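You operate a simulated robot arm through the tools that you are given. There is no shell and no other tool.

You run a simulated two-armed robot. Do the job below in one go: nothing can be reset, and whatever is moved stays where it is left.

JOB
Swing the fan toward the dust haze and run it till the haze is gone.
Fine: free the brake (red fan lever) to swing it, brake it again before you switch to speed 2, switch off at the end. Where these are worked on the way, their far stop is far enough and under half their travel is too little: red fan lever.

The check looks at the end state, three seconds after you hand in, the way a careful person would. Anything else that was tipped, shoved, dropped, spilled or broken makes it a failure.

ROBOT AND FRAMES
Two 7-joint arms with fingered hands on one trunk that stands fixed in place. Base frame: the origin is at the foot of the trunk, x ahead of it, y to its left, z up. Lengths are in m, angles in degrees, forces in N, time in s.
The left shoulder is at [0.07, 0.172, 1.202], the right one opposite. Each reaches about 1.156 m from its shoulder. Payload 5 kg a hand.
The TCP of each hand is the grasp point between the finger pads, 0.043 m short of the fingertips. In the tool frame z runs along the fingers and y along their closing line. The gripper opens to 0.144 m; its body begins 0.05 m behind the TCP. The gripper is a hand of 5 fingers: y runs from the thumb to the fingers, the wrist lies at [-0.021, -0.124, -0.221] in the tool frame, and closing takes about 1.5 s.
Orientation is that of the tool frame in the base frame, as a unit quaternion [x, y, z, w]. With the fingers straight down and the wrist toward the robot, the tool's x, y and z point along [0, 1, 0], [1, 0, 0] and [0, 0, -1] of the base frame.

CONTROLS
- The arms move only by the tool drive_tool. It takes "left_series", "right_series" or both (then of equal length, played together; a hand with none holds still); each is a list of rows, each an object of numbers (a shift or turn left out is 0, a gripper value left out holds the last): "dx", "dy", "dz": the shift along the tool's x, y, z in m; "rx", "ry", "rz": the turn, a rotation vector about the tool's x, y, z in degrees. In form: [{"dx": .., "dy": .., "dz": .., "rx": .., "ry": .., "rz": ..}, ...]. A call has 1 to 20 rows; each row shifts and turns the commanded pose from where the row before left it, along the tool's axes as they then stand. "left_gripper" and "right_gripper" are, for a hand that has rows, the gripper command, from -1 (fully open) to 1 (shut), values between in proportion, set as the call begins (left out, the last holds). Each row takes 0.2 s and may step no farther than 0.05 m and 8.6 degrees from the row before; otherwise, or with a gripper value out of range, the whole call is refused. Where a pose cannot be reached the arm comes as near as it can. A force on the tool above 90 N (or 10 N above the force at the start of the call, whichever is more), or a blocked arm, ends the call early, and 0.2 s more pass. The fingers move at their own pace (about 0.045 m/s each) and stop on an object; they squeeze with about 29 N. The grip force told is the motor's: it shows also when the fingers shut on nothing. Time passes only in rows, and 0.2 s behind the last, so rows that do not move let the fingers close. It gives the time, the measured TCP pose, the force on the tool (base axes), the opening and the grip force at its end, in the units of the frame above (readings bear some noise), with the torque about the TCP (base axes, N m) and any sound that the robot's microphone picked up.
- Cameras (640 x 400 px; columns grow to the right, rows downward): "scene" is now at [0.1201, -0.0501, 1.4455]; the picture's right is [-0.62, -0.78, 0.00], its down [-0.50, 0.40, -0.77] and it looks along [0.60, -0.48, -0.64] (base axes); focal length 214 px, centre (320, 200). "left" rides on the left gripper at [-0.086, -0.108, -0.168] in its tool frame; the picture's right is [-0.80, -0.28, 0.53], its down [0.54, -0.73, 0.42] and it looks along [0.27, 0.63, 0.73] (tool axes); focal length 275 px, centre (320, 200). "right" rides on the right gripper at [0.086, -0.108, -0.168] in its tool frame; the picture's right is [-0.80, 0.28, -0.53], its down [-0.54, -0.73, 0.42] and it looks along [-0.27, 0.63, 0.73] (tool axes); focal length 275 px, centre (320, 200). There is no depth. A picture from a camera that has moved, and an enlarged one, comes with that camera's place and axes in the base frame and with its lens. The place of the scene camera against the robot may be out by one fixed shift of up to 0.025 m in any direction.
- grab_frame(camera): a new picture of that camera. It takes no simulated time.
- lift_body(by): slides the trunk up (or, below 0, down) by that many m; the arms and the scene camera ride with it, the base frame stays. It gives what a move gives, with no picture.
- move_fingers(index, middle, ring, little, thumb_bend, thumb_turn, hand): sets how far each is bent, from 0 (flat) to 1 (curled in); at 0.3 the hand is open as for a grip, at 0.7 the pads meet at the TCP. One left out holds its place. A second passes; each finger stops where it meets its share of the squeeze, and holds until it gets a number again. A gripper value or a shape takes the hand back. It gives what a move gives, with no picture; readings hold the bend of each and the force on index, middle, ring, little, thumb and palm. thumb_turn goes from beside the hand (0) to across from the fingers (1), as for a grip.
- hand_shape(shape, hand): the hand has 5 fingers and takes this shape, open, in about a second: jaw (thumb against the fingers, like two jaws); tri (thumb and two fingers); tip (a fingertip pinch); poke (one finger out to press); point (the index stretched); flat (the hand flat); cup (the hand cupped); fist (a fist). The gripper value then closes the fingers along that shape, each until it touches; the sizes above hold for jaw. It gives what a move gives, with no picture.
- head_to(pan, tilt): turns the head with the scene camera to pan (to the left, within 86 degrees either way) and tilt (down, from -29 to 69), counted from straight ahead of the robot. It gives what a move gives.
- close_up(camera, box): a new picture of the part [left, top, right, bottom] of that camera's present view, enlarged. It takes no simulated time.
- job_done(): hands the job in; it is judged then, once.

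Nothing tells you positions but the pictures and the camera data. Unless the task says otherwise, let go and move clear before handing in.

The tools are called as name(argument=value, ...) on one line, values as JSON. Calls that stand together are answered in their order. drive_tool: Moves the arms, as the interface text tells. Its arguments: {"type":"object","properties":{"left_series":{"type":"array","items":{"type":"object","properties":{"dx":{"type":"number"},"dy":{"type":"number"},"dz":{"type":"number"},"rx":{"type":"number"},"ry":{"type":"number"},"rz":{"type":"number"}}}},"left_gripper":{"type":"number"},"right_series":{"type":"array","items":{"type":"object","properties":{"dx":{"type":"number"},"dy":{"type":"number"},"dz":{"type":"number"},"rx":{"type":"number"},"ry":{"type":"number"},"rz":{"type":"number"}}}},"right_gripper":{"type":"number"}},"required":[]} The other tools are called the same way: lift_body (by) moves the trunk up or down; hand_shape (shape, hand) gives the hand a shape; move_fingers (index, middle, ring, little, thumb_bend, thumb_turn, hand) moves the fingers one by one; head_to (pan, tilt) turns the head that bears the scene camera; grab_frame (camera) takes a picture; close_up (camera, box) takes an enlarged picture of a part of a camera's view; job_done () hands the job in.

At the start:

```text
clock: 0.0
left_position: [0.776, 0.0312, 1.2629]
left_ee_rot: [0.707, 0.707, -0.001, 0.0]
left_ft_force: [0.4, 0.3, -0.4]
left_moment: [0.02, 0.01, -0.01]
left_finger_gap: 0.144
left_grip_force: 0.0
left_shape: jaw
left_bend: [0.3, 0.3, 0.3, 0.3, 0.3, 0.98]
left_finger forces: [0.0, 0.1, 0.0, 0.0, 0.0, 0.0]
right_position: [0.5277, -0.5124, 1.1612]
right_ee_rot: [0.707, 0.707, 0.0, 0.0]
right_ft_force: [-0.5, 0.0, 0.8]
right_moment: [0.0, -0.03, 0.0]
right_finger_gap: 0.1437
right_grip_force: 0.0
right_shape: jaw
right_bend: [0.3, 0.3, 0.3, 0.3, 0.3, 0.98]
right_finger forces: [0.1, 0.0, 0.0, 0.1, 0.1, 0.0]
trunk travel left (down, up): [-0.3, 0.64]
head pan, tilt (commanded): [-38.6, 39.9]
```

scene: 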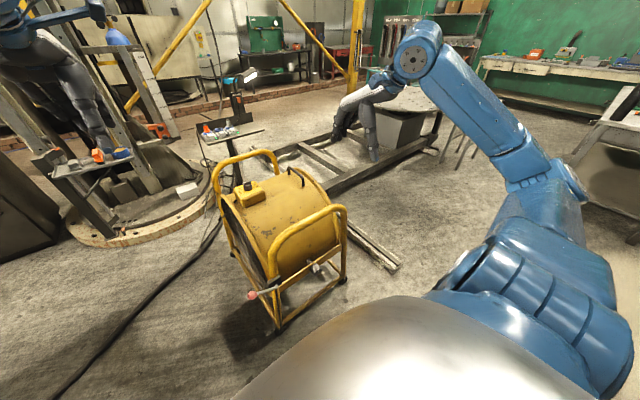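
right: 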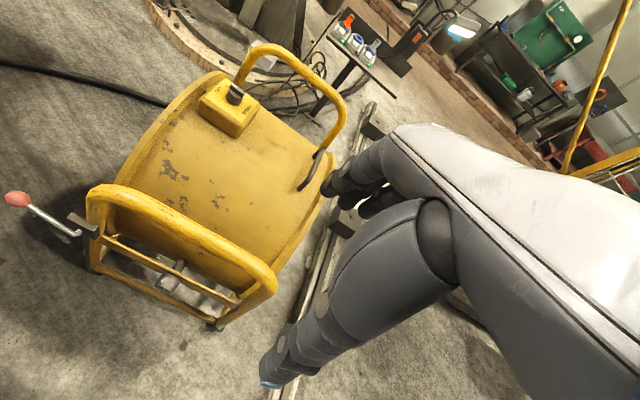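
left: 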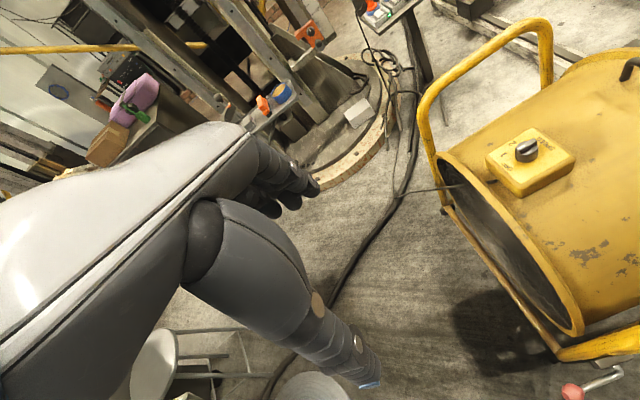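

I see a yellow drum fan on a frame in front of the right side, with a switch box on top and a red-knobbed brake lever near the robot. I don't yet see the haze, so I'll look around with the head and zoom in on the fan.

close_up(camera="scene", box=[190, 130, 370, 340])

close_up(camera="left", box=[400, 0, 640, 400])

close_up(camera="right", box=[0, 30, 360, 340])

head_to(pan=0, tilt=25)

```text
1.90 times, centred on (280, 235) of scene
camera zoom: at [0.1201, -0.0501, 1.4455], right [-0.62, -0.78, 0.0], down [-0.5, 0.4, -0.77], along [0.6, -0.48, -0.64], focal length 408 px, centre (396, 133)
```

zoom: 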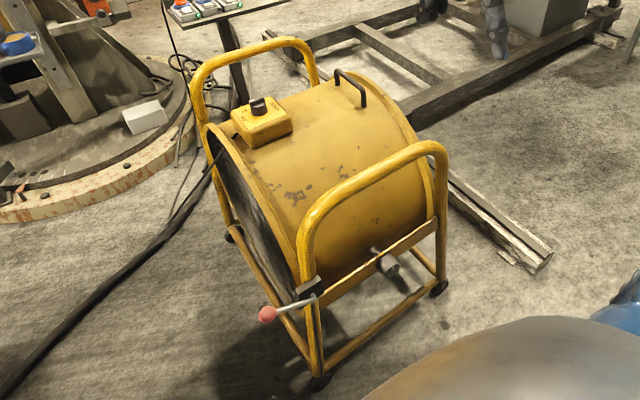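

```text
1.00 times, centred on (520, 200) of left (not enlarged: the box is as wide or as high as the picture)
camera zoom: at [0.6661, -0.0543, 1.4305], right [-0.28, -0.8, -0.53], down [-0.73, 0.54, -0.42], along [0.63, 0.27, -0.73], focal length 275 px, centre (120, 200)
```

zoom: 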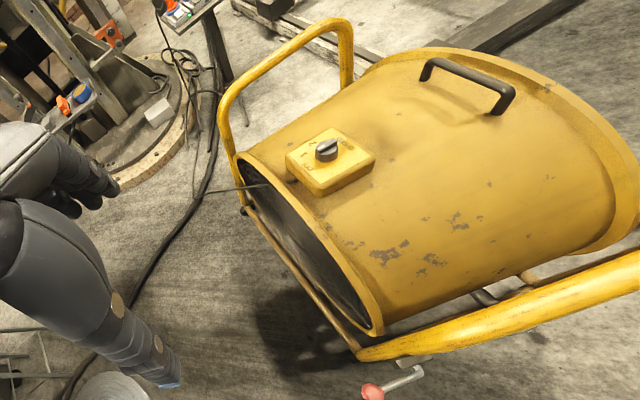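

```text
1.29 times, centred on (180, 185) of right
camera zoom: at [0.4193, -0.4265, 1.3283], right [0.28, -0.8, 0.53], down [-0.73, -0.54, -0.42], along [0.63, -0.27, -0.73], focal length 355 px, centre (501, 219)
```

zoom: 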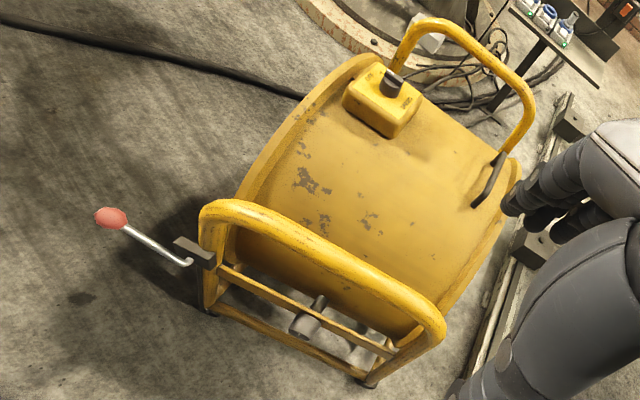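

```text
clock: 1.1
left_position: [0.7761, 0.0306, 1.2626]
left_ee_rot: [0.707, 0.707, 0.001, 0.0]
left_ft_force: [0.4, -0.5, 0.8]
left_moment: [-0.01, 0.02, 0.0]
left_finger_gap: 0.1438
left_grip_force: 0.0
left_shape: jaw
left_bend: [0.3, 0.3, 0.3, 0.3, 0.3, 0.98]
left_finger forces: [0.0, 0.0, 0.0, 0.0, 0.1, 0.1]
right_position: [0.5275, -0.5122, 1.162]
right_ee_rot: [0.707, 0.707, 0.0, 0.0]
right_ft_force: [0.4, -0.1, -0.2]
right_moment: [-0.02, -0.01, 0.0]
right_finger_gap: 0.1438
right_grip_force: 0.1
right_shape: jaw
right_bend: [0.3, 0.3, 0.3, 0.3, 0.3, 0.98]
right_finger forces: [0.0, 0.0, 0.1, 0.1, 0.0, 0.0]
trunk travel left (down, up): [-0.3, 0.64]
head pan, tilt (commanded): [0.0, 25.0]
```

I've got closer views of the fan: a barrel in a yellow yoke frame, a rotary knob on the switch box and the red lever by the near pivot. Now I look around for the haze.

grab_frame(camera="scene")

head_to(pan=50, tilt=25)

grab_frame(camera="scene")

head_to(pan=-70, tilt=25)

grab_frame(camera="scene")

```text
taken
camera scene: at [0.1458, 0.0029, 1.4687], right [0.0, -1.0, 0.0], down [-0.42, 0.0, -0.91], along [0.91, 0.0, -0.42], focal length 214 px, centre (320, 200)
```

scene: 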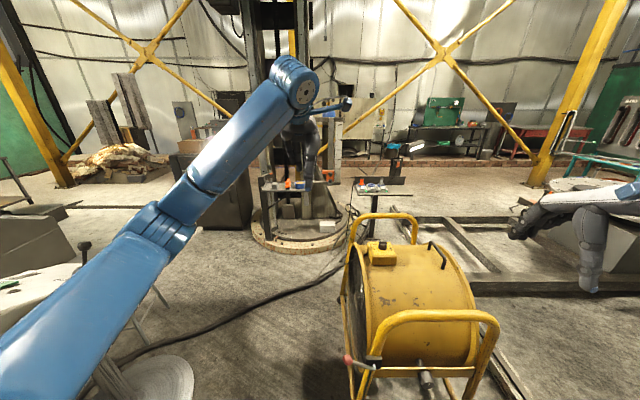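

```text
clock: 2.2
left_position: [0.7754, 0.0318, 1.2628]
left_ee_rot: [0.707, 0.707, 0.0, 0.0]
left_ft_force: [0.6, -0.4, -0.2]
left_moment: [-0.01, -0.01, -0.05]
left_finger_gap: 0.1435
left_grip_force: 0.1
left_shape: jaw
left_bend: [0.3, 0.3, 0.3, 0.3, 0.3, 0.98]
left_finger forces: [0.0, 0.1, 0.0, 0.1, 0.1, 0.0]
right_position: [0.5272, -0.5129, 1.1612]
right_ee_rot: [0.707, 0.707, 0.0, 0.0]
right_ft_force: [0.1, 0.2, 0.0]
right_moment: [0.01, 0.01, -0.01]
right_finger_gap: 0.1436
right_grip_force: 0.0
right_shape: jaw
right_bend: [0.3, 0.3, 0.3, 0.3, 0.3, 0.98]
right_finger forces: [0.1, 0.0, 0.0, 0.0, 0.1, 0.0]
trunk travel left (down, up): [-0.3, 0.64]
head pan, tilt (commanded): [50.0, 25.0]
```

```text
taken
camera scene: at [0.1129, 0.0735, 1.4687], right [0.77, -0.64, 0.0], down [-0.27, -0.32, -0.91], along [0.58, 0.69, -0.42], focal length 214 px, centre (320, 200)
```

scene: 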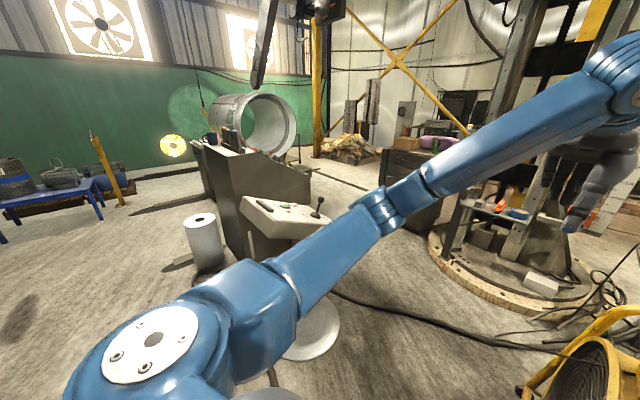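

```text
clock: 4.2
left_position: [0.7762, 0.0309, 1.2626]
left_ee_rot: [0.707, 0.707, 0.0, -0.001]
left_ft_force: [0.5, 0.4, -0.9]
left_moment: [-0.01, 0.03, 0.01]
left_finger_gap: 0.1439
left_grip_force: 0.0
left_shape: jaw
left_bend: [0.3, 0.3, 0.3, 0.3, 0.3, 0.98]
left_finger forces: [0.0, 0.0, 0.1, 0.0, 0.0, 0.0]
right_position: [0.5286, -0.5117, 1.1607]
right_ee_rot: [0.707, 0.707, -0.001, 0.0]
right_ft_force: [-0.3, -0.1, -0.2]
right_moment: [0.01, 0.01, -0.04]
right_finger_gap: 0.1435
right_grip_force: 0.1
right_shape: jaw
right_bend: [0.3, 0.3, 0.3, 0.3, 0.3, 0.98]
right_finger forces: [0.1, 0.0, 0.0, 0.0, 0.1, 0.0]
trunk travel left (down, up): [-0.3, 0.64]
head pan, tilt (commanded): [-70.0, 25.0]
```

```text
taken
camera scene: at [0.0852, -0.0836, 1.4687], right [-0.94, -0.34, 0.0], down [-0.14, 0.4, -0.91], along [0.31, -0.85, -0.42], focal length 214 px, centre (320, 200)
```

scene: 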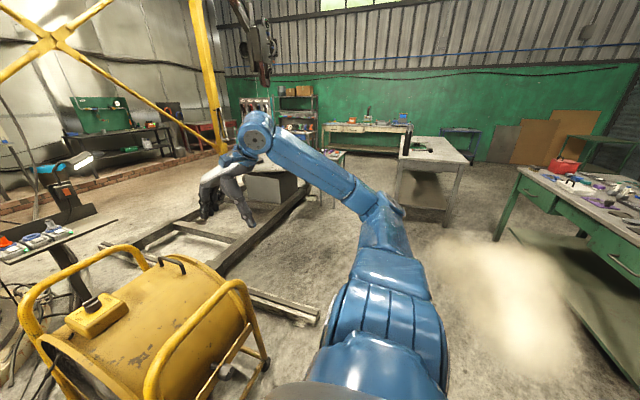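

In this view I see a pale beige cloud (the haze) on the right side, behind-right of the robot. I'll pan further to locate it better.

head_to(pan=-86, tilt=35)

grab_frame(camera="scene")

head_to(pan=86, tilt=35)

grab_frame(camera="scene")

head_to(pan=-35, tilt=50)

grab_frame(camera="scene")

```text
clock: 5.0
left_position: [0.7764, 0.031, 1.2633]
left_ee_rot: [0.708, 0.706, 0.0, 0.0]
left_ft_force: [-0.1, 0.5, -0.4]
left_moment: [0.02, 0.0, 0.02]
left_finger_gap: 0.1437
left_grip_force: 0.1
left_shape: jaw
left_bend: [0.3, 0.3, 0.3, 0.3, 0.3, 0.98]
left_finger forces: [0.0, 0.0, 0.0, 0.0, 0.0, 0.1]
right_position: [0.5272, -0.5126, 1.1613]
right_ee_rot: [0.707, 0.707, 0.0, 0.0]
right_ft_force: [0.9, 0.1, 0.2]
right_moment: [0.0, -0.02, -0.03]
right_finger_gap: 0.1437
right_grip_force: 0.0
right_shape: jaw
right_bend: [0.3, 0.3, 0.3, 0.3, 0.3, 0.98]
right_finger forces: [0.0, 0.0, 0.0, 0.1, 0.0, 0.0]
trunk travel left (down, up): [-0.3, 0.64]
head pan, tilt (commanded): [-85.9, 35.0]
```

```text
taken
camera scene: at [0.0599, -0.0849, 1.453], right [-1.0, -0.07, 0.0], down [-0.04, 0.57, -0.82], along [0.06, -0.82, -0.57], focal length 214 px, centre (320, 200)
```

scene: 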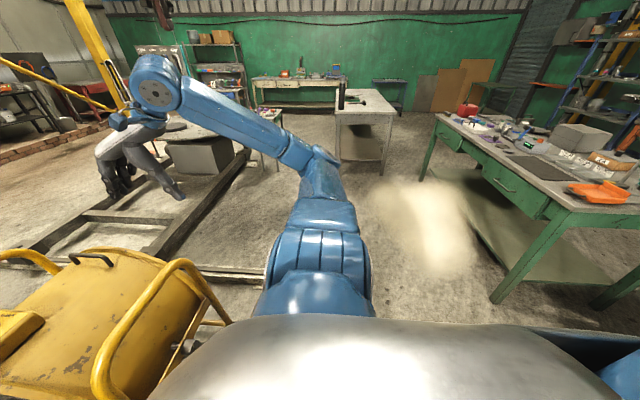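

```text
clock: 7.6
left_position: [0.7766, 0.0313, 1.2629]
left_ee_rot: [0.707, 0.707, -0.001, 0.0]
left_ft_force: [-0.6, 0.2, 1.0]
left_moment: [-0.02, -0.04, 0.0]
left_finger_gap: 0.1436
left_grip_force: 0.1
left_shape: jaw
left_bend: [0.3, 0.3, 0.3, 0.3, 0.3, 0.98]
left_finger forces: [0.1, 0.1, 0.0, 0.0, 0.1, 0.0]
right_position: [0.5285, -0.5129, 1.1606]
right_ee_rot: [0.707, 0.708, 0.0, 0.0]
right_ft_force: [1.1, -0.2, -0.4]
right_moment: [-0.02, 0.03, 0.02]
right_finger_gap: 0.1438
right_grip_force: 0.0
right_shape: jaw
right_bend: [0.3, 0.3, 0.3, 0.3, 0.3, 0.98]
right_finger forces: [0.0, 0.0, 0.1, 0.0, 0.0, 0.1]
trunk travel left (down, up): [-0.3, 0.64]
head pan, tilt (commanded): [85.9, 35.0]
```

```text
taken
camera scene: at [0.0599, 0.0908, 1.453], right [1.0, -0.07, 0.0], down [-0.04, -0.57, -0.82], along [0.06, 0.82, -0.57], focal length 214 px, centre (320, 200)
```

scene: 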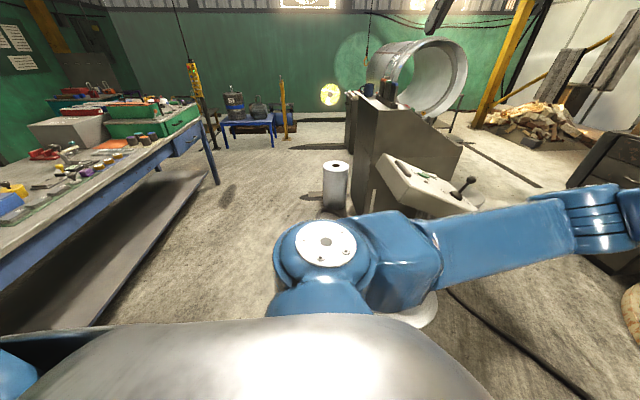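

```text
clock: 9.6
left_position: [0.7757, 0.0315, 1.262]
left_ee_rot: [0.707, 0.707, 0.0, 0.001]
left_ft_force: [0.3, 0.0, -1.1]
left_moment: [0.0, 0.0, 0.01]
left_finger_gap: 0.1437
left_grip_force: 0.1
left_shape: jaw
left_bend: [0.3, 0.3, 0.3, 0.3, 0.3, 0.98]
left_finger forces: [0.0, 0.0, 0.0, 0.0, 0.1, 0.1]
right_position: [0.5276, -0.513, 1.1605]
right_ee_rot: [0.708, 0.707, 0.0, 0.0]
right_ft_force: [0.3, -0.9, 0.5]
right_moment: [0.03, 0.0, 0.03]
right_finger_gap: 0.1434
right_grip_force: 0.1
right_shape: jaw
right_bend: [0.3, 0.3, 0.3, 0.3, 0.3, 0.98]
right_finger forces: [0.0, 0.0, 0.0, 0.1, 0.1, 0.1]
trunk travel left (down, up): [-0.3, 0.64]
head pan, tilt (commanded): [-35.0, 50.0]
```

```text
taken
camera scene: at [0.1167, -0.0412, 1.4312], right [-0.57, -0.82, 0.0], down [-0.63, 0.44, -0.64], along [0.53, -0.37, -0.77], focal length 214 px, centre (320, 200)
```

scene: 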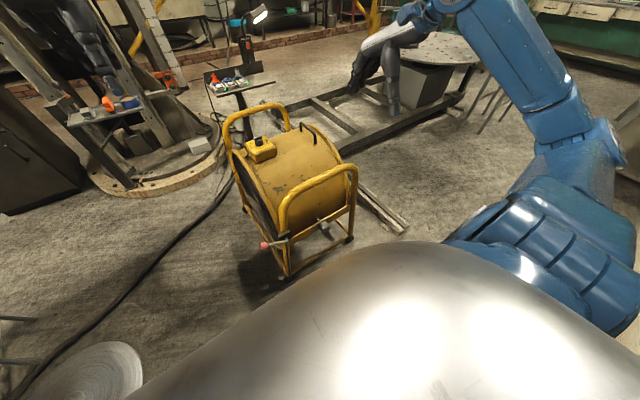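

The haze is a beige cloud low to the right of the robot; the fan stands around x≈0.95, y≈-0.45. By triangulation the red ball is near [0.59, -0.10, 0.63] and the knob near [0.98, -0.30, 0.83]. I'll zoom in on the lever and the knob to understand their mechanism.

close_up(camera="left", box=[470, 110, 600, 200])

close_up(camera="right", box=[0, 170, 140, 290])

close_up(camera="scene", box=[240, 150, 370, 290])

close_up(camera="right", box=[80, 180, 290, 340])

close_up(camera="right", box=[180, 70, 280, 140])

```text
4.44 times, centred on (535, 155) of left
camera zoom: at [0.6662, -0.0542, 1.4305], right [-0.28, -0.8, -0.53], down [-0.73, 0.54, -0.42], along [0.63, 0.27, -0.73], focal length 1224 px, centre (-636, 400)
```

zoom: 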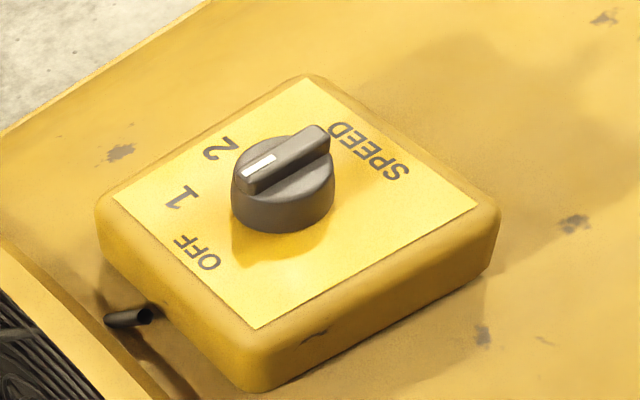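

```text
3.33 times, centred on (70, 230) of right
camera zoom: at [0.4193, -0.4265, 1.3283], right [0.28, -0.8, 0.53], down [-0.73, -0.54, -0.42], along [0.63, -0.27, -0.73], focal length 918 px, centre (1153, 100)
```

zoom: 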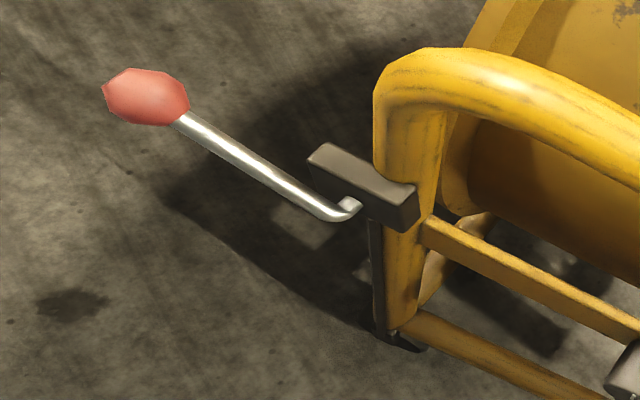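

```text
2.86 times, centred on (305, 220) of scene
camera zoom: at [0.1167, -0.0412, 1.4312], right [-0.57, -0.82, 0.0], down [-0.63, 0.44, -0.64], along [0.53, -0.37, -0.77], focal length 613 px, centre (363, 143)
```

zoom: 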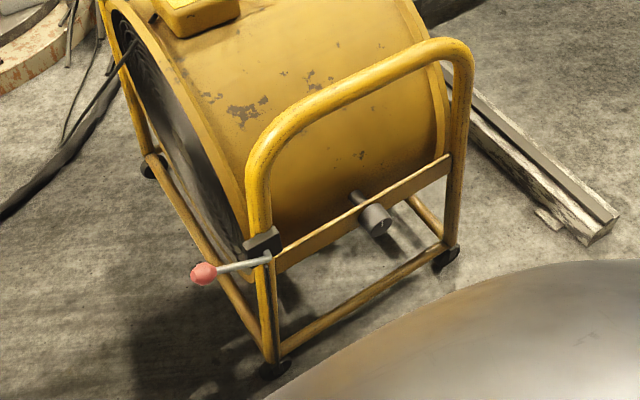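

```text
2.50 times, centred on (185, 260) of right
camera zoom: at [0.4193, -0.4265, 1.3283], right [0.28, -0.8, 0.53], down [-0.73, -0.54, -0.42], along [0.63, -0.27, -0.73], focal length 688 px, centre (658, 50)
```

zoom: 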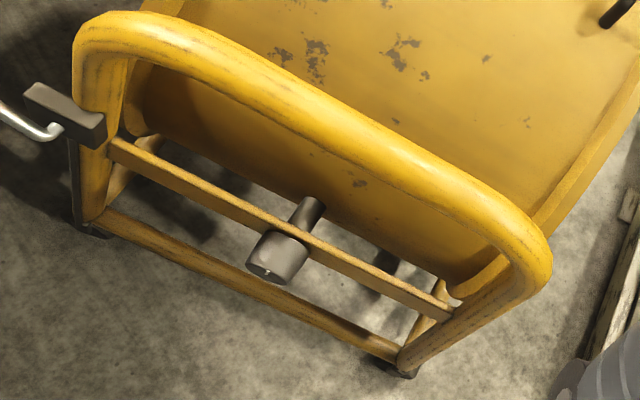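

```text
5.71 times, centred on (230, 105) of right
camera zoom: at [0.4193, -0.4265, 1.3283], right [0.28, -0.8, 0.53], down [-0.73, -0.54, -0.42], along [0.63, -0.27, -0.73], focal length 1573 px, centre (834, 743)
```

zoom: 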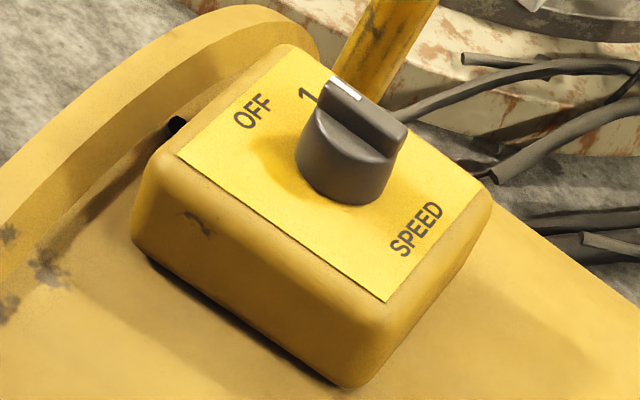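

The knob on the box points to the middle mark "1" (OFF / 1 / 2 in an arc), and the lever has a rod down the post to the castor, so the whole cart probably swivels. I'll swing the left hand camera round to view the +y face of the fan and the lever.

drive_tool(left_series=[{"rz": 8.2}, {"rz": 8.2}, {"rz": 8.2}, {"rz": 8.2}, {"rz": 8.2}, {"rz": 8.2}, {"rz": 8.2}, {"rz": 8.2}, {"rz": 8.2}, {"rz": 8.2}, {"rz": 8.0}])

drive_tool(left_series=[{"dx": 0.006, "dy": -0.025, "dz": 0.04}, {"dx": 0.006, "dy": -0.025, "dz": 0.04}, {"dx": 0.006, "dy": -0.025, "dz": 0.04}, {"dx": 0.006, "dy": -0.025, "dz": 0.04}, {"dx": 0.006, "dy": -0.025, "dz": 0.04}, {"dx": 0.006, "dy": -0.025, "dz": 0.04}, {"dx": 0.006, "dy": -0.025, "dz": 0.04}, {"dx": 0.006, "dy": -0.025, "dz": 0.04}, {"dx": 0.006, "dy": -0.025, "dz": 0.04}, {"dx": 0.006, "dy": -0.025, "dz": 0.04}])

grab_frame(camera="left")

```text
clock: 12.0
left_position: [0.7758, 0.0302, 1.2618]
left_ee_rot: [1.0, 0.0, 0.0, 0.001]
left_ft_force: [0.6, 0.5, 0.1]
left_moment: [0.04, 0.01, -0.01]
left_finger_gap: 0.1438
left_grip_force: 0.0
left_shape: jaw
left_bend: [0.3, 0.3, 0.3, 0.3, 0.3, 0.98]
left_finger forces: [0.0, 0.0, 0.0, 0.0, 0.0, 0.0]
right_position: [0.5277, -0.5125, 1.1613]
right_ee_rot: [0.708, 0.707, 0.0, 0.001]
right_ft_force: [-0.1, -0.5, -1.6]
right_moment: [0.01, -0.02, -0.01]
right_finger_gap: 0.1438
right_grip_force: 0.1
right_shape: jaw
right_bend: [0.3, 0.3, 0.3, 0.3, 0.3, 0.98]
right_finger forces: [0.1, 0.0, 0.0, 0.0, 0.1, 0.0]
trunk travel left (down, up): [-0.3, 0.64]
head pan, tilt (commanded): [-35.0, 50.0]
```

```text
clock: 14.2
left_position: [0.8351, 0.282, 0.8618]
left_ee_rot: [1.0, -0.001, 0.0, 0.0]
left_ft_force: [0.0, 0.1, -1.1]
left_moment: [0.02, 0.02, 0.01]
left_finger_gap: 0.1439
left_grip_force: 0.0
left_shape: jaw
left_bend: [0.3, 0.3, 0.3, 0.3, 0.3, 0.98]
left_finger forces: [0.0, 0.0, 0.0, 0.1, 0.0, 0.0]
right_position: [0.5267, -0.5119, 1.162]
right_ee_rot: [0.706, 0.708, -0.001, -0.001]
right_ft_force: [0.3, -0.4, 1.0]
right_moment: [0.0, 0.0, -0.01]
right_finger_gap: 0.1439
right_grip_force: 0.1
right_shape: jaw
right_bend: [0.3, 0.3, 0.3, 0.3, 0.3, 0.98]
right_finger forces: [0.1, 0.0, 0.0, 0.0, 0.0, 0.0]
trunk travel left (down, up): [-0.3, 0.64]
head pan, tilt (commanded): [-35.0, 50.0]
```

```text
taken
camera left: at [0.7483, 0.3916, 1.0295], right [-0.8, 0.28, -0.53], down [0.54, 0.73, -0.42], along [0.27, -0.63, -0.73], focal length 275 px, centre (320, 200)
```

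left: 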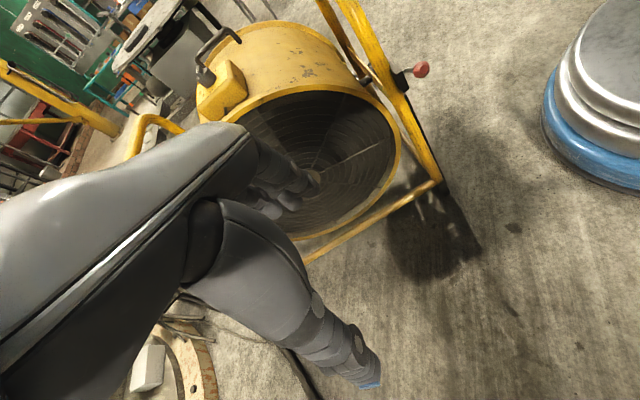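

I can see the +y face with ring guard, the post, and the red lever. I'll zoom in here, then view the opposite face with the right hand camera.

close_up(camera="left", box=[190, 10, 470, 270])

close_up(camera="left", box=[350, 40, 460, 220])

drive_tool(right_series=[{"rz": -8.2, "dz": -0.02}, {"rz": -8.2, "dz": -0.02}, {"rz": -8.2, "dz": -0.02}, {"rz": -8.2, "dz": -0.02}, {"rz": -8.2, "dz": -0.02}, {"rz": -8.2}, {"rz": -8.2}, {"rz": -8.2}, {"rz": -8.2}, {"rz": -8.2}, {"rz": -8.0}])

grab_frame(camera="right")

```text
1.54 times, centred on (330, 140) of left
camera zoom: at [0.7483, 0.3916, 1.0295], right [-0.8, 0.28, -0.53], down [0.54, 0.73, -0.42], along [0.27, -0.63, -0.73], focal length 424 px, centre (305, 292)
```

zoom: 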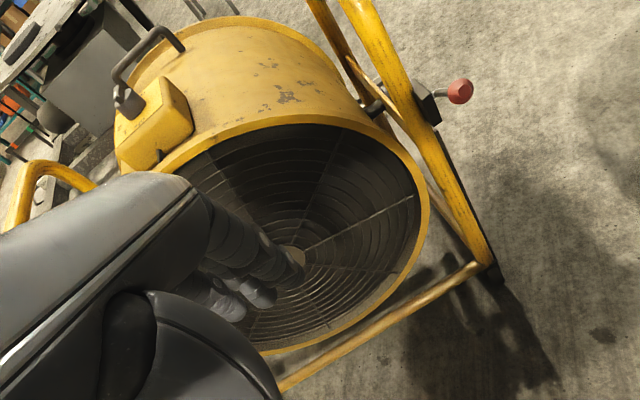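

```text
2.22 times, centred on (405, 130) of left
camera zoom: at [0.7483, 0.3916, 1.0295], right [-0.8, 0.28, -0.53], down [0.54, 0.73, -0.42], along [0.27, -0.63, -0.73], focal length 612 px, centre (131, 356)
```

zoom: 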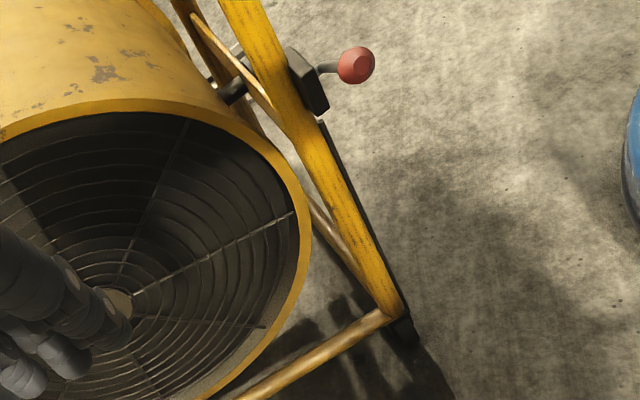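

```text
clock: 16.6
left_position: [0.8342, 0.2825, 0.8613]
left_ee_rot: [1.0, 0.0, -0.001, 0.0]
left_ft_force: [0.1, -0.4, 0.4]
left_moment: [0.0, 0.04, 0.02]
left_finger_gap: 0.1438
left_grip_force: 0.0
left_shape: jaw
left_bend: [0.3, 0.3, 0.3, 0.3, 0.3, 0.98]
left_finger forces: [0.0, 0.0, 0.0, 0.1, 0.0, 0.0]
right_position: [0.5276, -0.5124, 1.2608]
right_ee_rot: [-0.001, 1.0, 0.0, 0.0]
right_ft_force: [0.9, -0.6, 0.5]
right_moment: [0.01, 0.0, 0.03]
right_finger_gap: 0.1433
right_grip_force: 0.1
right_shape: jaw
right_bend: [0.3, 0.3, 0.3, 0.3, 0.3, 0.98]
right_finger forces: [0.1, 0.0, 0.1, 0.0, 0.0, 0.1]
trunk travel left (down, up): [-0.3, 0.64]
head pan, tilt (commanded): [-35.0, 50.0]
```

```text
taken
camera right: at [0.4427, -0.6209, 1.4281], right [0.8, 0.28, 0.53], down [0.54, -0.72, -0.42], along [0.27, 0.63, -0.73], focal length 275 px, centre (320, 200)
```

right: 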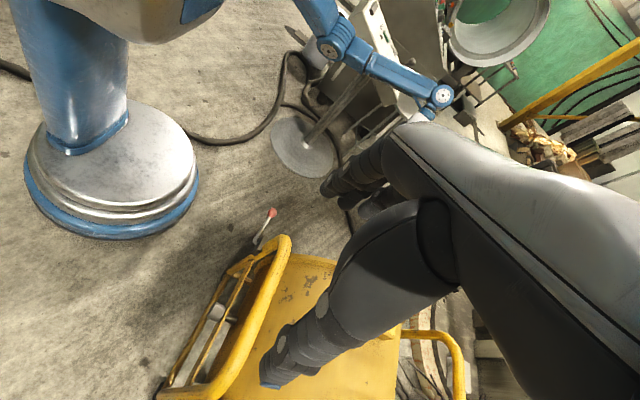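

The right camera is now looking toward +y; I move the right hand outward and down to see the fan's −y face.

drive_tool(right_series=[{"dx": -0.0136, "dy": -0.034, "dz": 0.02}, {"dx": -0.0136, "dy": -0.034, "dz": 0.02}, {"dx": -0.0136, "dy": -0.034, "dz": 0.02}, {"dx": -0.0136, "dy": -0.034, "dz": 0.02}, {"dx": -0.0136, "dy": -0.034, "dz": 0.02}, {"dx": -0.0136, "dy": -0.034, "dz": 0.02}, {"dx": -0.0136, "dy": -0.034, "dz": 0.02}, {"dx": -0.0136, "dy": -0.034, "dz": 0.02}, {"dx": -0.0136, "dy": -0.034, "dz": 0.02}, {"dx": -0.0136, "dy": -0.034, "dz": 0.02}, {"dx": -0.0136, "dy": -0.034, "dz": 0.04}, {"dx": -0.0136, "dz": 0.04}, {"dx": -0.0136, "dz": 0.04}])

grab_frame(camera="right")

```text
refused: row 11 steps farther than a row can; nothing moved
```

```text
taken
camera right: at [0.4427, -0.6209, 1.4281], right [0.8, 0.28, 0.53], down [0.54, -0.72, -0.42], along [0.27, 0.63, -0.73], focal length 275 px, centre (320, 200)
```

right: 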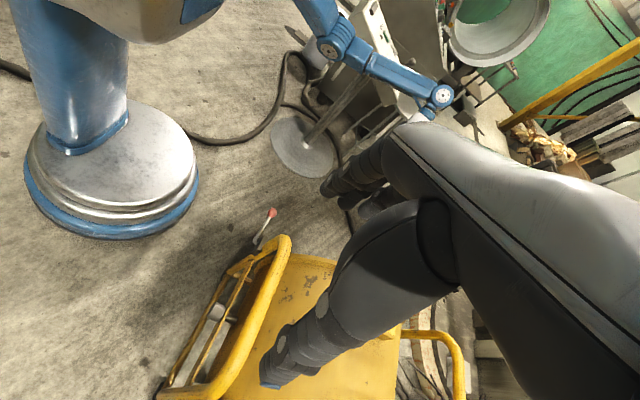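

The move was refused for one too-long row; nothing moved. I repeat it with smaller steps to view the −y face.

drive_tool(right_series=[{"dx": -0.0136, "dy": -0.034, "dz": 0.02}, {"dx": -0.0136, "dy": -0.034, "dz": 0.02}, {"dx": -0.0136, "dy": -0.034, "dz": 0.02}, {"dx": -0.0136, "dy": -0.034, "dz": 0.02}, {"dx": -0.0136, "dy": -0.034, "dz": 0.02}, {"dx": -0.0136, "dy": -0.034, "dz": 0.02}, {"dx": -0.0136, "dy": -0.034, "dz": 0.02}, {"dx": -0.0136, "dy": -0.034, "dz": 0.02}, {"dx": -0.0136, "dy": -0.034, "dz": 0.02}, {"dx": -0.0136, "dy": -0.034, "dz": 0.02}, {"dx": -0.0136, "dy": -0.02, "dz": 0.04}, {"dx": -0.0136, "dz": 0.04}, {"dx": -0.0136, "dz": 0.04}])

grab_frame(camera="right")

```text
clock: 19.4
left_position: [0.8347, 0.2821, 0.8625]
left_ee_rot: [1.0, 0.001, -0.001, -0.001]
left_ft_force: [1.1, -0.2, 0.2]
left_moment: [0.0, 0.02, -0.02]
left_finger_gap: 0.1436
left_grip_force: 0.2
left_shape: jaw
left_bend: [0.3, 0.3, 0.3, 0.3, 0.3, 0.98]
left_finger forces: [0.0, 0.0, 0.0, 0.0, 0.0, 0.1]
right_position: [0.6476, -0.777, 1.0]
right_ee_rot: [0.0, 1.0, -0.001, 0.001]
right_ft_force: [0.4, 0.2, 0.1]
right_moment: [0.01, 0.0, 0.03]
right_finger_gap: 0.1442
right_grip_force: 0.0
right_shape: jaw
right_bend: [0.3, 0.3, 0.3, 0.3, 0.3, 0.98]
right_finger forces: [0.0, 0.0, 0.0, 0.0, 0.0, 0.0]
right hand out of reach, approached as far as the arm can: row 9, 10, 11, 12, 13
trunk travel left (down, up): [-0.3, 0.64]
head pan, tilt (commanded): [-35.0, 50.0]
```

```text
taken
camera right: at [0.5624, -0.8855, 1.1666], right [0.8, 0.28, 0.53], down [0.54, -0.73, -0.42], along [0.27, 0.63, -0.73], focal length 275 px, centre (320, 200)
```

right: 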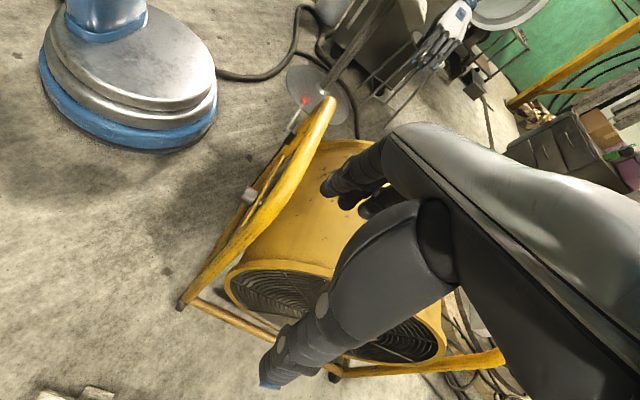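

Both faces carry guards. I zoom in to compare them and look for outlet cues.

close_up(camera="right", box=[160, 80, 520, 390])

close_up(camera="left", box=[250, 80, 410, 250])

grab_frame(camera="scene")

```text
1.29 times, centred on (340, 235) of right
camera zoom: at [0.5624, -0.8855, 1.1666], right [0.8, 0.28, 0.53], down [0.54, -0.73, -0.42], along [0.27, 0.63, -0.73], focal length 355 px, centre (294, 155)
```

zoom: 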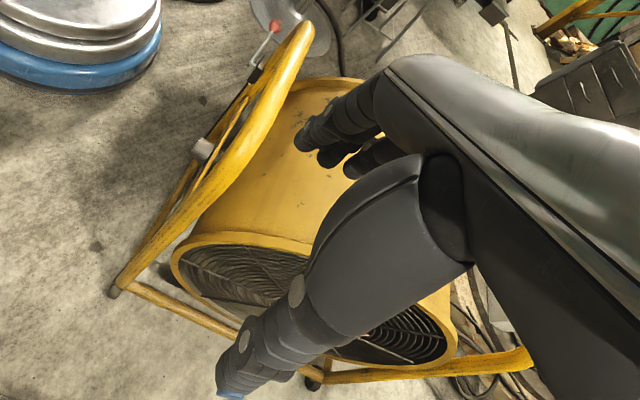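

```text
2.35 times, centred on (330, 165) of left
camera zoom: at [0.7483, 0.3901, 1.0301], right [-0.8, 0.28, -0.53], down [0.54, 0.73, -0.42], along [0.27, -0.63, -0.73], focal length 648 px, centre (296, 282)
```

zoom: 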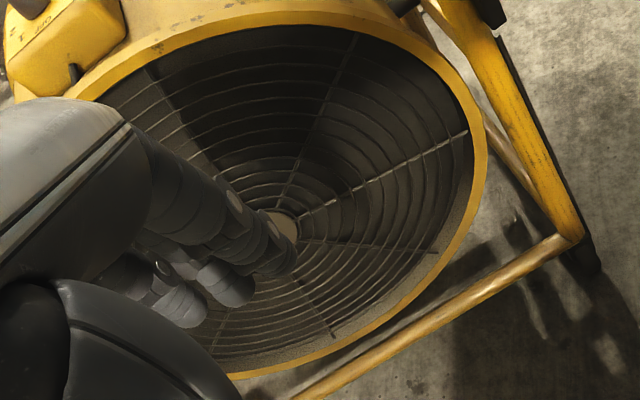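

```text
taken
camera scene: at [0.1176, -0.0417, 1.4312], right [-0.57, -0.82, 0.0], down [-0.63, 0.44, -0.64], along [0.53, -0.37, -0.77], focal length 214 px, centre (320, 200)
```

scene: 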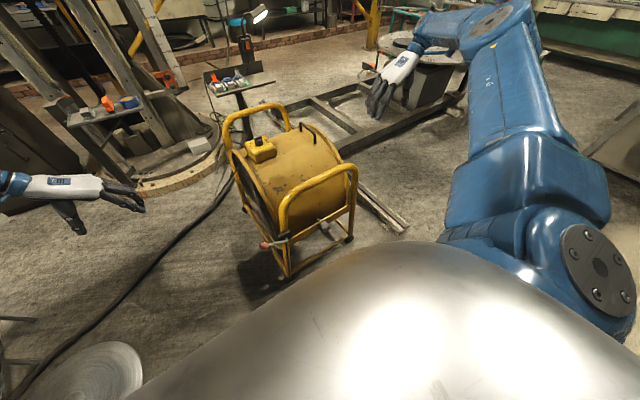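

The knob's white mark actually lines up with OFF (the fan is still). The cart's feet come out at x 0.65–1.38, y −0.17…−0.68, axis along y, so it has to swivel about the vertical. To locate the haze I'll raise the trunk for a second viewpoint.

lift_body(by=0.4)

head_to(pan=-86, tilt=35)

grab_frame(camera="scene")

head_to(pan=-50, tilt=50)

grab_frame(camera="scene")

grab_frame(camera="right")

```text
clock: 23.3
left_position: [0.8348, 0.2806, 1.263]
left_ee_rot: [1.0, 0.0, 0.0, 0.0]
left_ft_force: [1.0, 0.8, 0.0]
left_moment: [-0.01, -0.03, 0.02]
left_finger_gap: 0.1438
left_grip_force: 0.1
left_shape: jaw
left_bend: [0.3, 0.3, 0.3, 0.3, 0.3, 0.98]
left_finger forces: [0.1, 0.0, 0.1, 0.0, 0.0, 0.0]
right_position: [0.649, -0.7774, 1.4005]
right_ee_rot: [0.0, 1.0, -0.001, 0.001]
right_ft_force: [0.1, 0.5, 0.0]
right_moment: [0.01, 0.02, -0.02]
right_finger_gap: 0.1441
right_grip_force: 0.0
right_shape: jaw
right_bend: [0.3, 0.3, 0.3, 0.3, 0.3, 0.98]
right_finger forces: [0.1, 0.0, 0.0, 0.0, 0.0, 0.0]
trunk travel left (down, up): [-0.7, 0.24]
head pan, tilt (commanded): [-35.0, 50.0]
```

```text
clock: 24.4
left_position: [0.8336, 0.2818, 1.2625]
left_ee_rot: [1.0, -0.001, 0.0, 0.0]
left_ft_force: [-1.3, 0.5, -0.4]
left_moment: [-0.05, 0.0, 0.01]
left_finger_gap: 0.1439
left_grip_force: 0.1
left_shape: jaw
left_bend: [0.3, 0.3, 0.3, 0.3, 0.3, 0.98]
left_finger forces: [0.1, 0.0, 0.1, 0.0, 0.1, 0.0]
right_position: [0.6483, -0.776, 1.3988]
right_ee_rot: [0.001, 1.0, -0.001, 0.001]
right_ft_force: [-1.2, 0.3, -0.5]
right_moment: [-0.01, 0.0, -0.03]
right_finger_gap: 0.1441
right_grip_force: 0.2
right_shape: jaw
right_bend: [0.3, 0.3, 0.3, 0.3, 0.3, 0.98]
right_finger forces: [0.0, 0.0, 0.1, 0.0, 0.1, 0.1]
trunk travel left (down, up): [-0.7, 0.24]
head pan, tilt (commanded): [-85.9, 35.0]
```

```text
taken
camera scene: at [0.0601, -0.0848, 1.8529], right [-1.0, -0.07, 0.0], down [-0.04, 0.57, -0.82], along [0.06, -0.82, -0.57], focal length 214 px, centre (320, 200)
```

scene: 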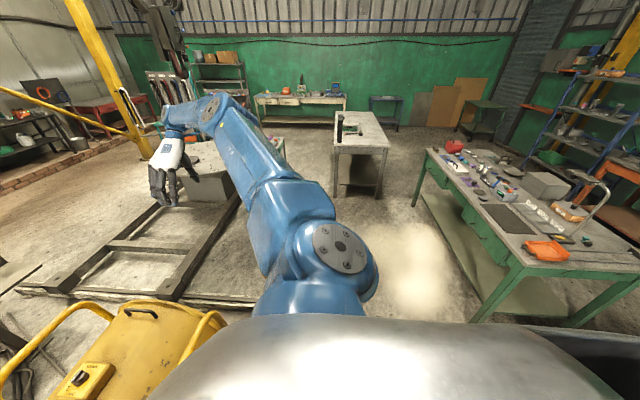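

```text
clock: 25.5
left_position: [0.8349, 0.2824, 1.2629]
left_ee_rot: [1.0, 0.0, 0.0, 0.001]
left_ft_force: [0.3, 0.8, 1.1]
left_moment: [0.02, 0.0, -0.01]
left_finger_gap: 0.1438
left_grip_force: 0.0
left_shape: jaw
left_bend: [0.3, 0.3, 0.3, 0.3, 0.3, 0.98]
left_finger forces: [0.1, 0.0, 0.0, 0.0, 0.0, 0.0]
right_position: [0.6482, -0.7774, 1.4011]
right_ee_rot: [0.001, 1.0, -0.001, 0.001]
right_ft_force: [0.9, -0.1, -0.5]
right_moment: [0.04, -0.01, -0.02]
right_finger_gap: 0.1441
right_grip_force: 0.1
right_shape: jaw
right_bend: [0.3, 0.3, 0.3, 0.3, 0.3, 0.98]
right_finger forces: [0.0, 0.0, 0.0, 0.0, 0.0, 0.1]
trunk travel left (down, up): [-0.7, 0.24]
head pan, tilt (commanded): [-50.0, 50.0]
```

```text
taken
camera scene: at [0.1033, -0.0561, 1.8312], right [-0.77, -0.64, 0.0], down [-0.49, 0.59, -0.64], along [0.41, -0.49, -0.77], focal length 214 px, centre (320, 200)
```

scene: 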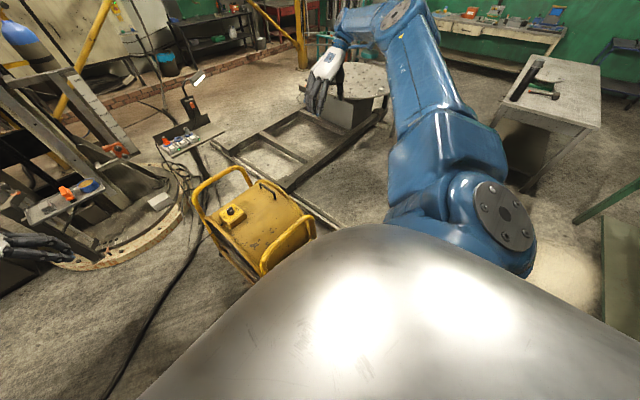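

```text
taken
camera right: at [0.5621, -0.885, 1.5677], right [0.8, 0.28, 0.53], down [0.54, -0.73, -0.42], along [0.27, 0.63, -0.73], focal length 275 px, centre (320, 200)
```

right: 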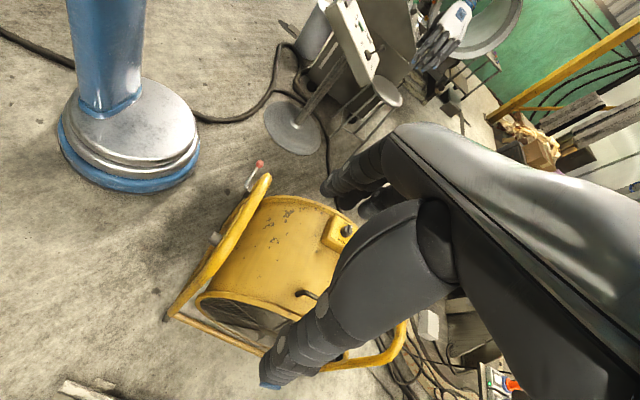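

The haze triangulates to about [-0.55, -1.17, 0.5], at the same height as the fan axis, so a fan face must point at azimuth ≈206°. I now lower the trunk and get a cleaner view of the −y face to tell which side blows.

lift_body(by=-0.6)

grab_frame(camera="right")

grab_frame(camera="left")

grab_frame(camera="scene")

```text
refused: -0.6 is not a number from -0.4 to 0.4
```

```text
taken
camera right: at [0.5621, -0.885, 1.5677], right [0.8, 0.28, 0.53], down [0.54, -0.73, -0.42], along [0.27, 0.63, -0.73], focal length 275 px, centre (320, 200)
```

right: 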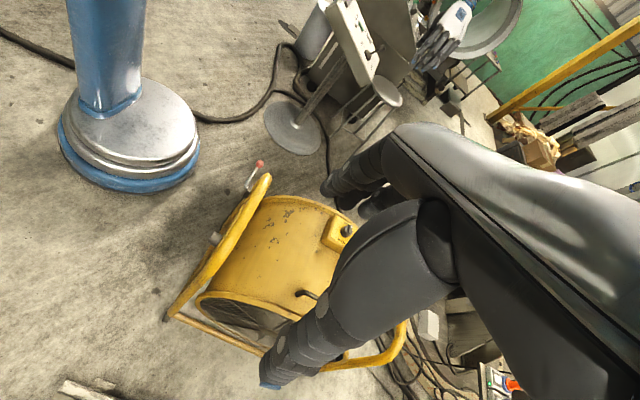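

```text
taken
camera left: at [0.7478, 0.3906, 1.4304], right [-0.8, 0.28, -0.53], down [0.54, 0.73, -0.42], along [0.27, -0.63, -0.73], focal length 275 px, centre (320, 200)
```

left: 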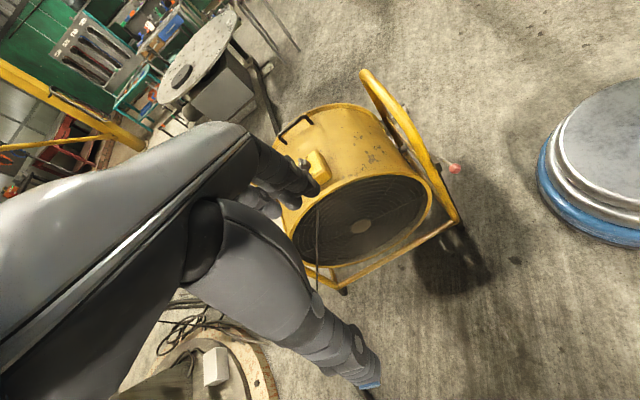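

```text
taken
camera scene: at [0.1033, -0.0561, 1.8312], right [-0.77, -0.64, 0.0], down [-0.49, 0.59, -0.64], along [0.41, -0.49, -0.77], focal length 214 px, centre (320, 200)
```

scene: 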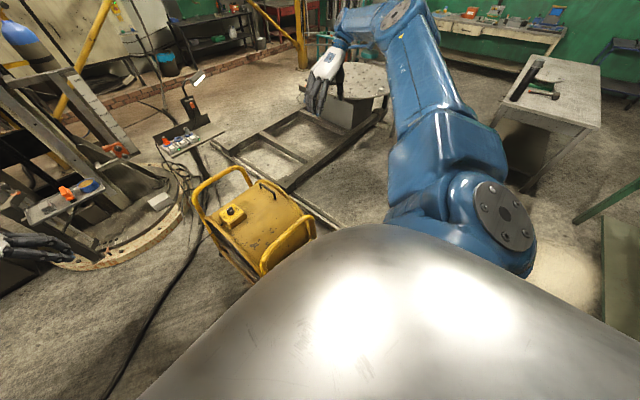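

The lift is limited to 0.4 per call. From this height both faces are visible, so I zoom in on each first.

close_up(camera="left", box=[260, 60, 480, 300])

close_up(camera="right", box=[150, 150, 420, 380])

close_up(camera="scene", box=[170, 150, 330, 300])

lift_body(by=-0.3)

lift_body(by=-0.3)

grab_frame(camera="right")

grab_frame(camera="left")

```text
1.67 times, centred on (370, 180) of left
camera zoom: at [0.7478, 0.3906, 1.4304], right [-0.8, 0.28, -0.53], down [0.54, 0.73, -0.42], along [0.27, -0.63, -0.73], focal length 459 px, centre (237, 233)
```

zoom: 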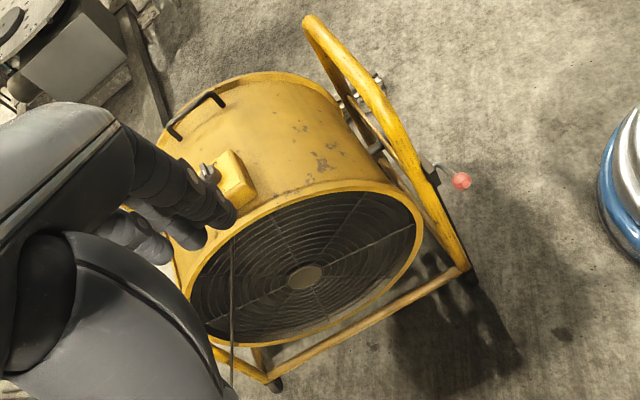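

```text
1.74 times, centred on (285, 265) of right
camera zoom: at [0.5621, -0.885, 1.5677], right [0.8, 0.28, 0.53], down [0.54, -0.73, -0.42], along [0.27, 0.63, -0.73], focal length 479 px, centre (381, 87)
```

zoom: 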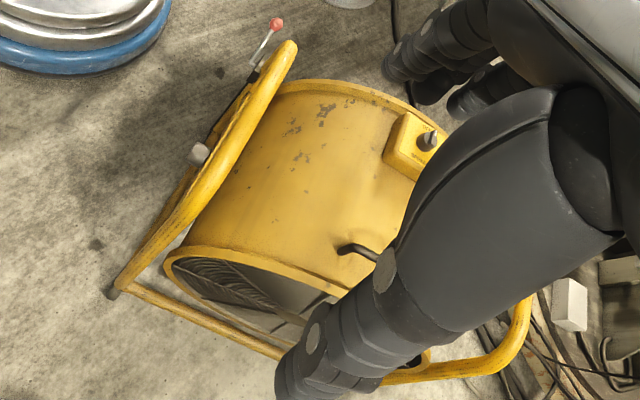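

```text
2.67 times, centred on (250, 225) of scene
camera zoom: at [0.1033, -0.0561, 1.8312], right [-0.77, -0.64, 0.0], down [-0.49, 0.59, -0.64], along [0.41, -0.49, -0.77], focal length 572 px, centre (507, 133)
```

zoom: 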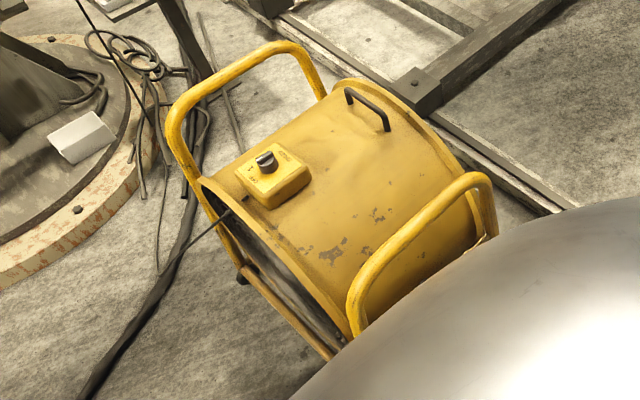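

```text
clock: 28.5
left_position: [0.8343, 0.282, 0.963]
left_ee_rot: [1.0, 0.0, 0.001, 0.0]
left_ft_force: [-0.2, 0.2, -0.1]
left_moment: [0.01, 0.0, 0.01]
left_finger_gap: 0.1439
left_grip_force: 0.1
left_shape: jaw
left_bend: [0.3, 0.3, 0.3, 0.3, 0.3, 0.98]
left_finger forces: [0.0, 0.1, 0.0, 0.1, 0.0, 0.1]
right_position: [0.6484, -0.7756, 1.1008]
right_ee_rot: [0.0, 1.0, -0.001, 0.001]
right_ft_force: [-0.7, -0.7, 0.1]
right_moment: [0.0, 0.02, 0.01]
right_finger_gap: 0.1441
right_grip_force: 0.0
right_shape: jaw
right_bend: [0.3, 0.3, 0.3, 0.3, 0.3, 0.98]
right_finger forces: [0.0, 0.0, 0.0, 0.1, 0.0, 0.1]
trunk travel left (down, up): [-0.4, 0.54]
head pan, tilt (commanded): [-50.0, 50.0]
```

```text
clock: 31.5
left_position: [0.8353, 0.2817, 0.6621]
left_ee_rot: [1.0, 0.0, 0.0, 0.0]
left_ft_force: [-0.1, 0.1, -0.4]
left_moment: [0.0, -0.05, 0.01]
left_finger_gap: 0.1435
left_grip_force: 0.0
left_shape: jaw
left_bend: [0.3, 0.3, 0.3, 0.3, 0.3, 0.98]
left_finger forces: [0.0, 0.1, 0.1, 0.0, 0.1, 0.1]
right_position: [0.6486, -0.7766, 0.8007]
right_ee_rot: [0.001, 1.0, -0.001, 0.001]
right_ft_force: [0.2, 0.6, 1.2]
right_moment: [0.03, -0.04, -0.04]
right_finger_gap: 0.144
right_grip_force: 0.1
right_shape: jaw
right_bend: [0.3, 0.3, 0.3, 0.3, 0.3, 0.98]
right_finger forces: [0.1, 0.0, 0.1, 0.0, 0.1, 0.1]
trunk travel left (down, up): [-0.1, 0.84]
head pan, tilt (commanded): [-50.0, 50.0]
```

```text
taken
camera right: at [0.5617, -0.8849, 0.9679], right [0.8, 0.28, 0.53], down [0.54, -0.73, -0.42], along [0.27, 0.63, -0.73], focal length 275 px, centre (320, 200)
```

right: 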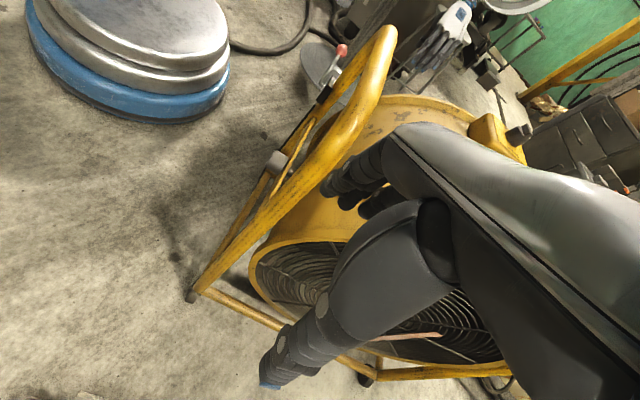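

```text
taken
camera left: at [0.7474, 0.3907, 0.8306], right [-0.8, 0.28, -0.53], down [0.54, 0.73, -0.42], along [0.27, -0.63, -0.73], focal length 275 px, centre (320, 200)
```

left: 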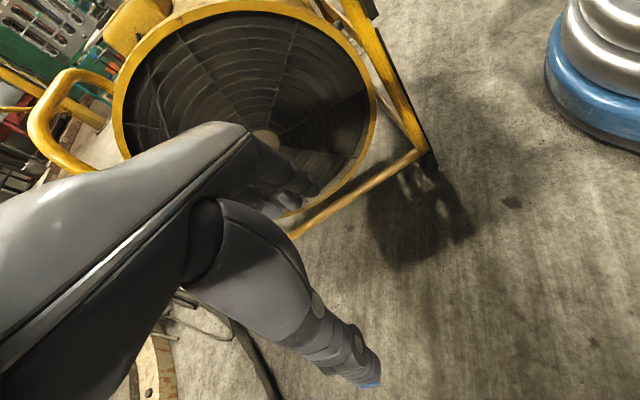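

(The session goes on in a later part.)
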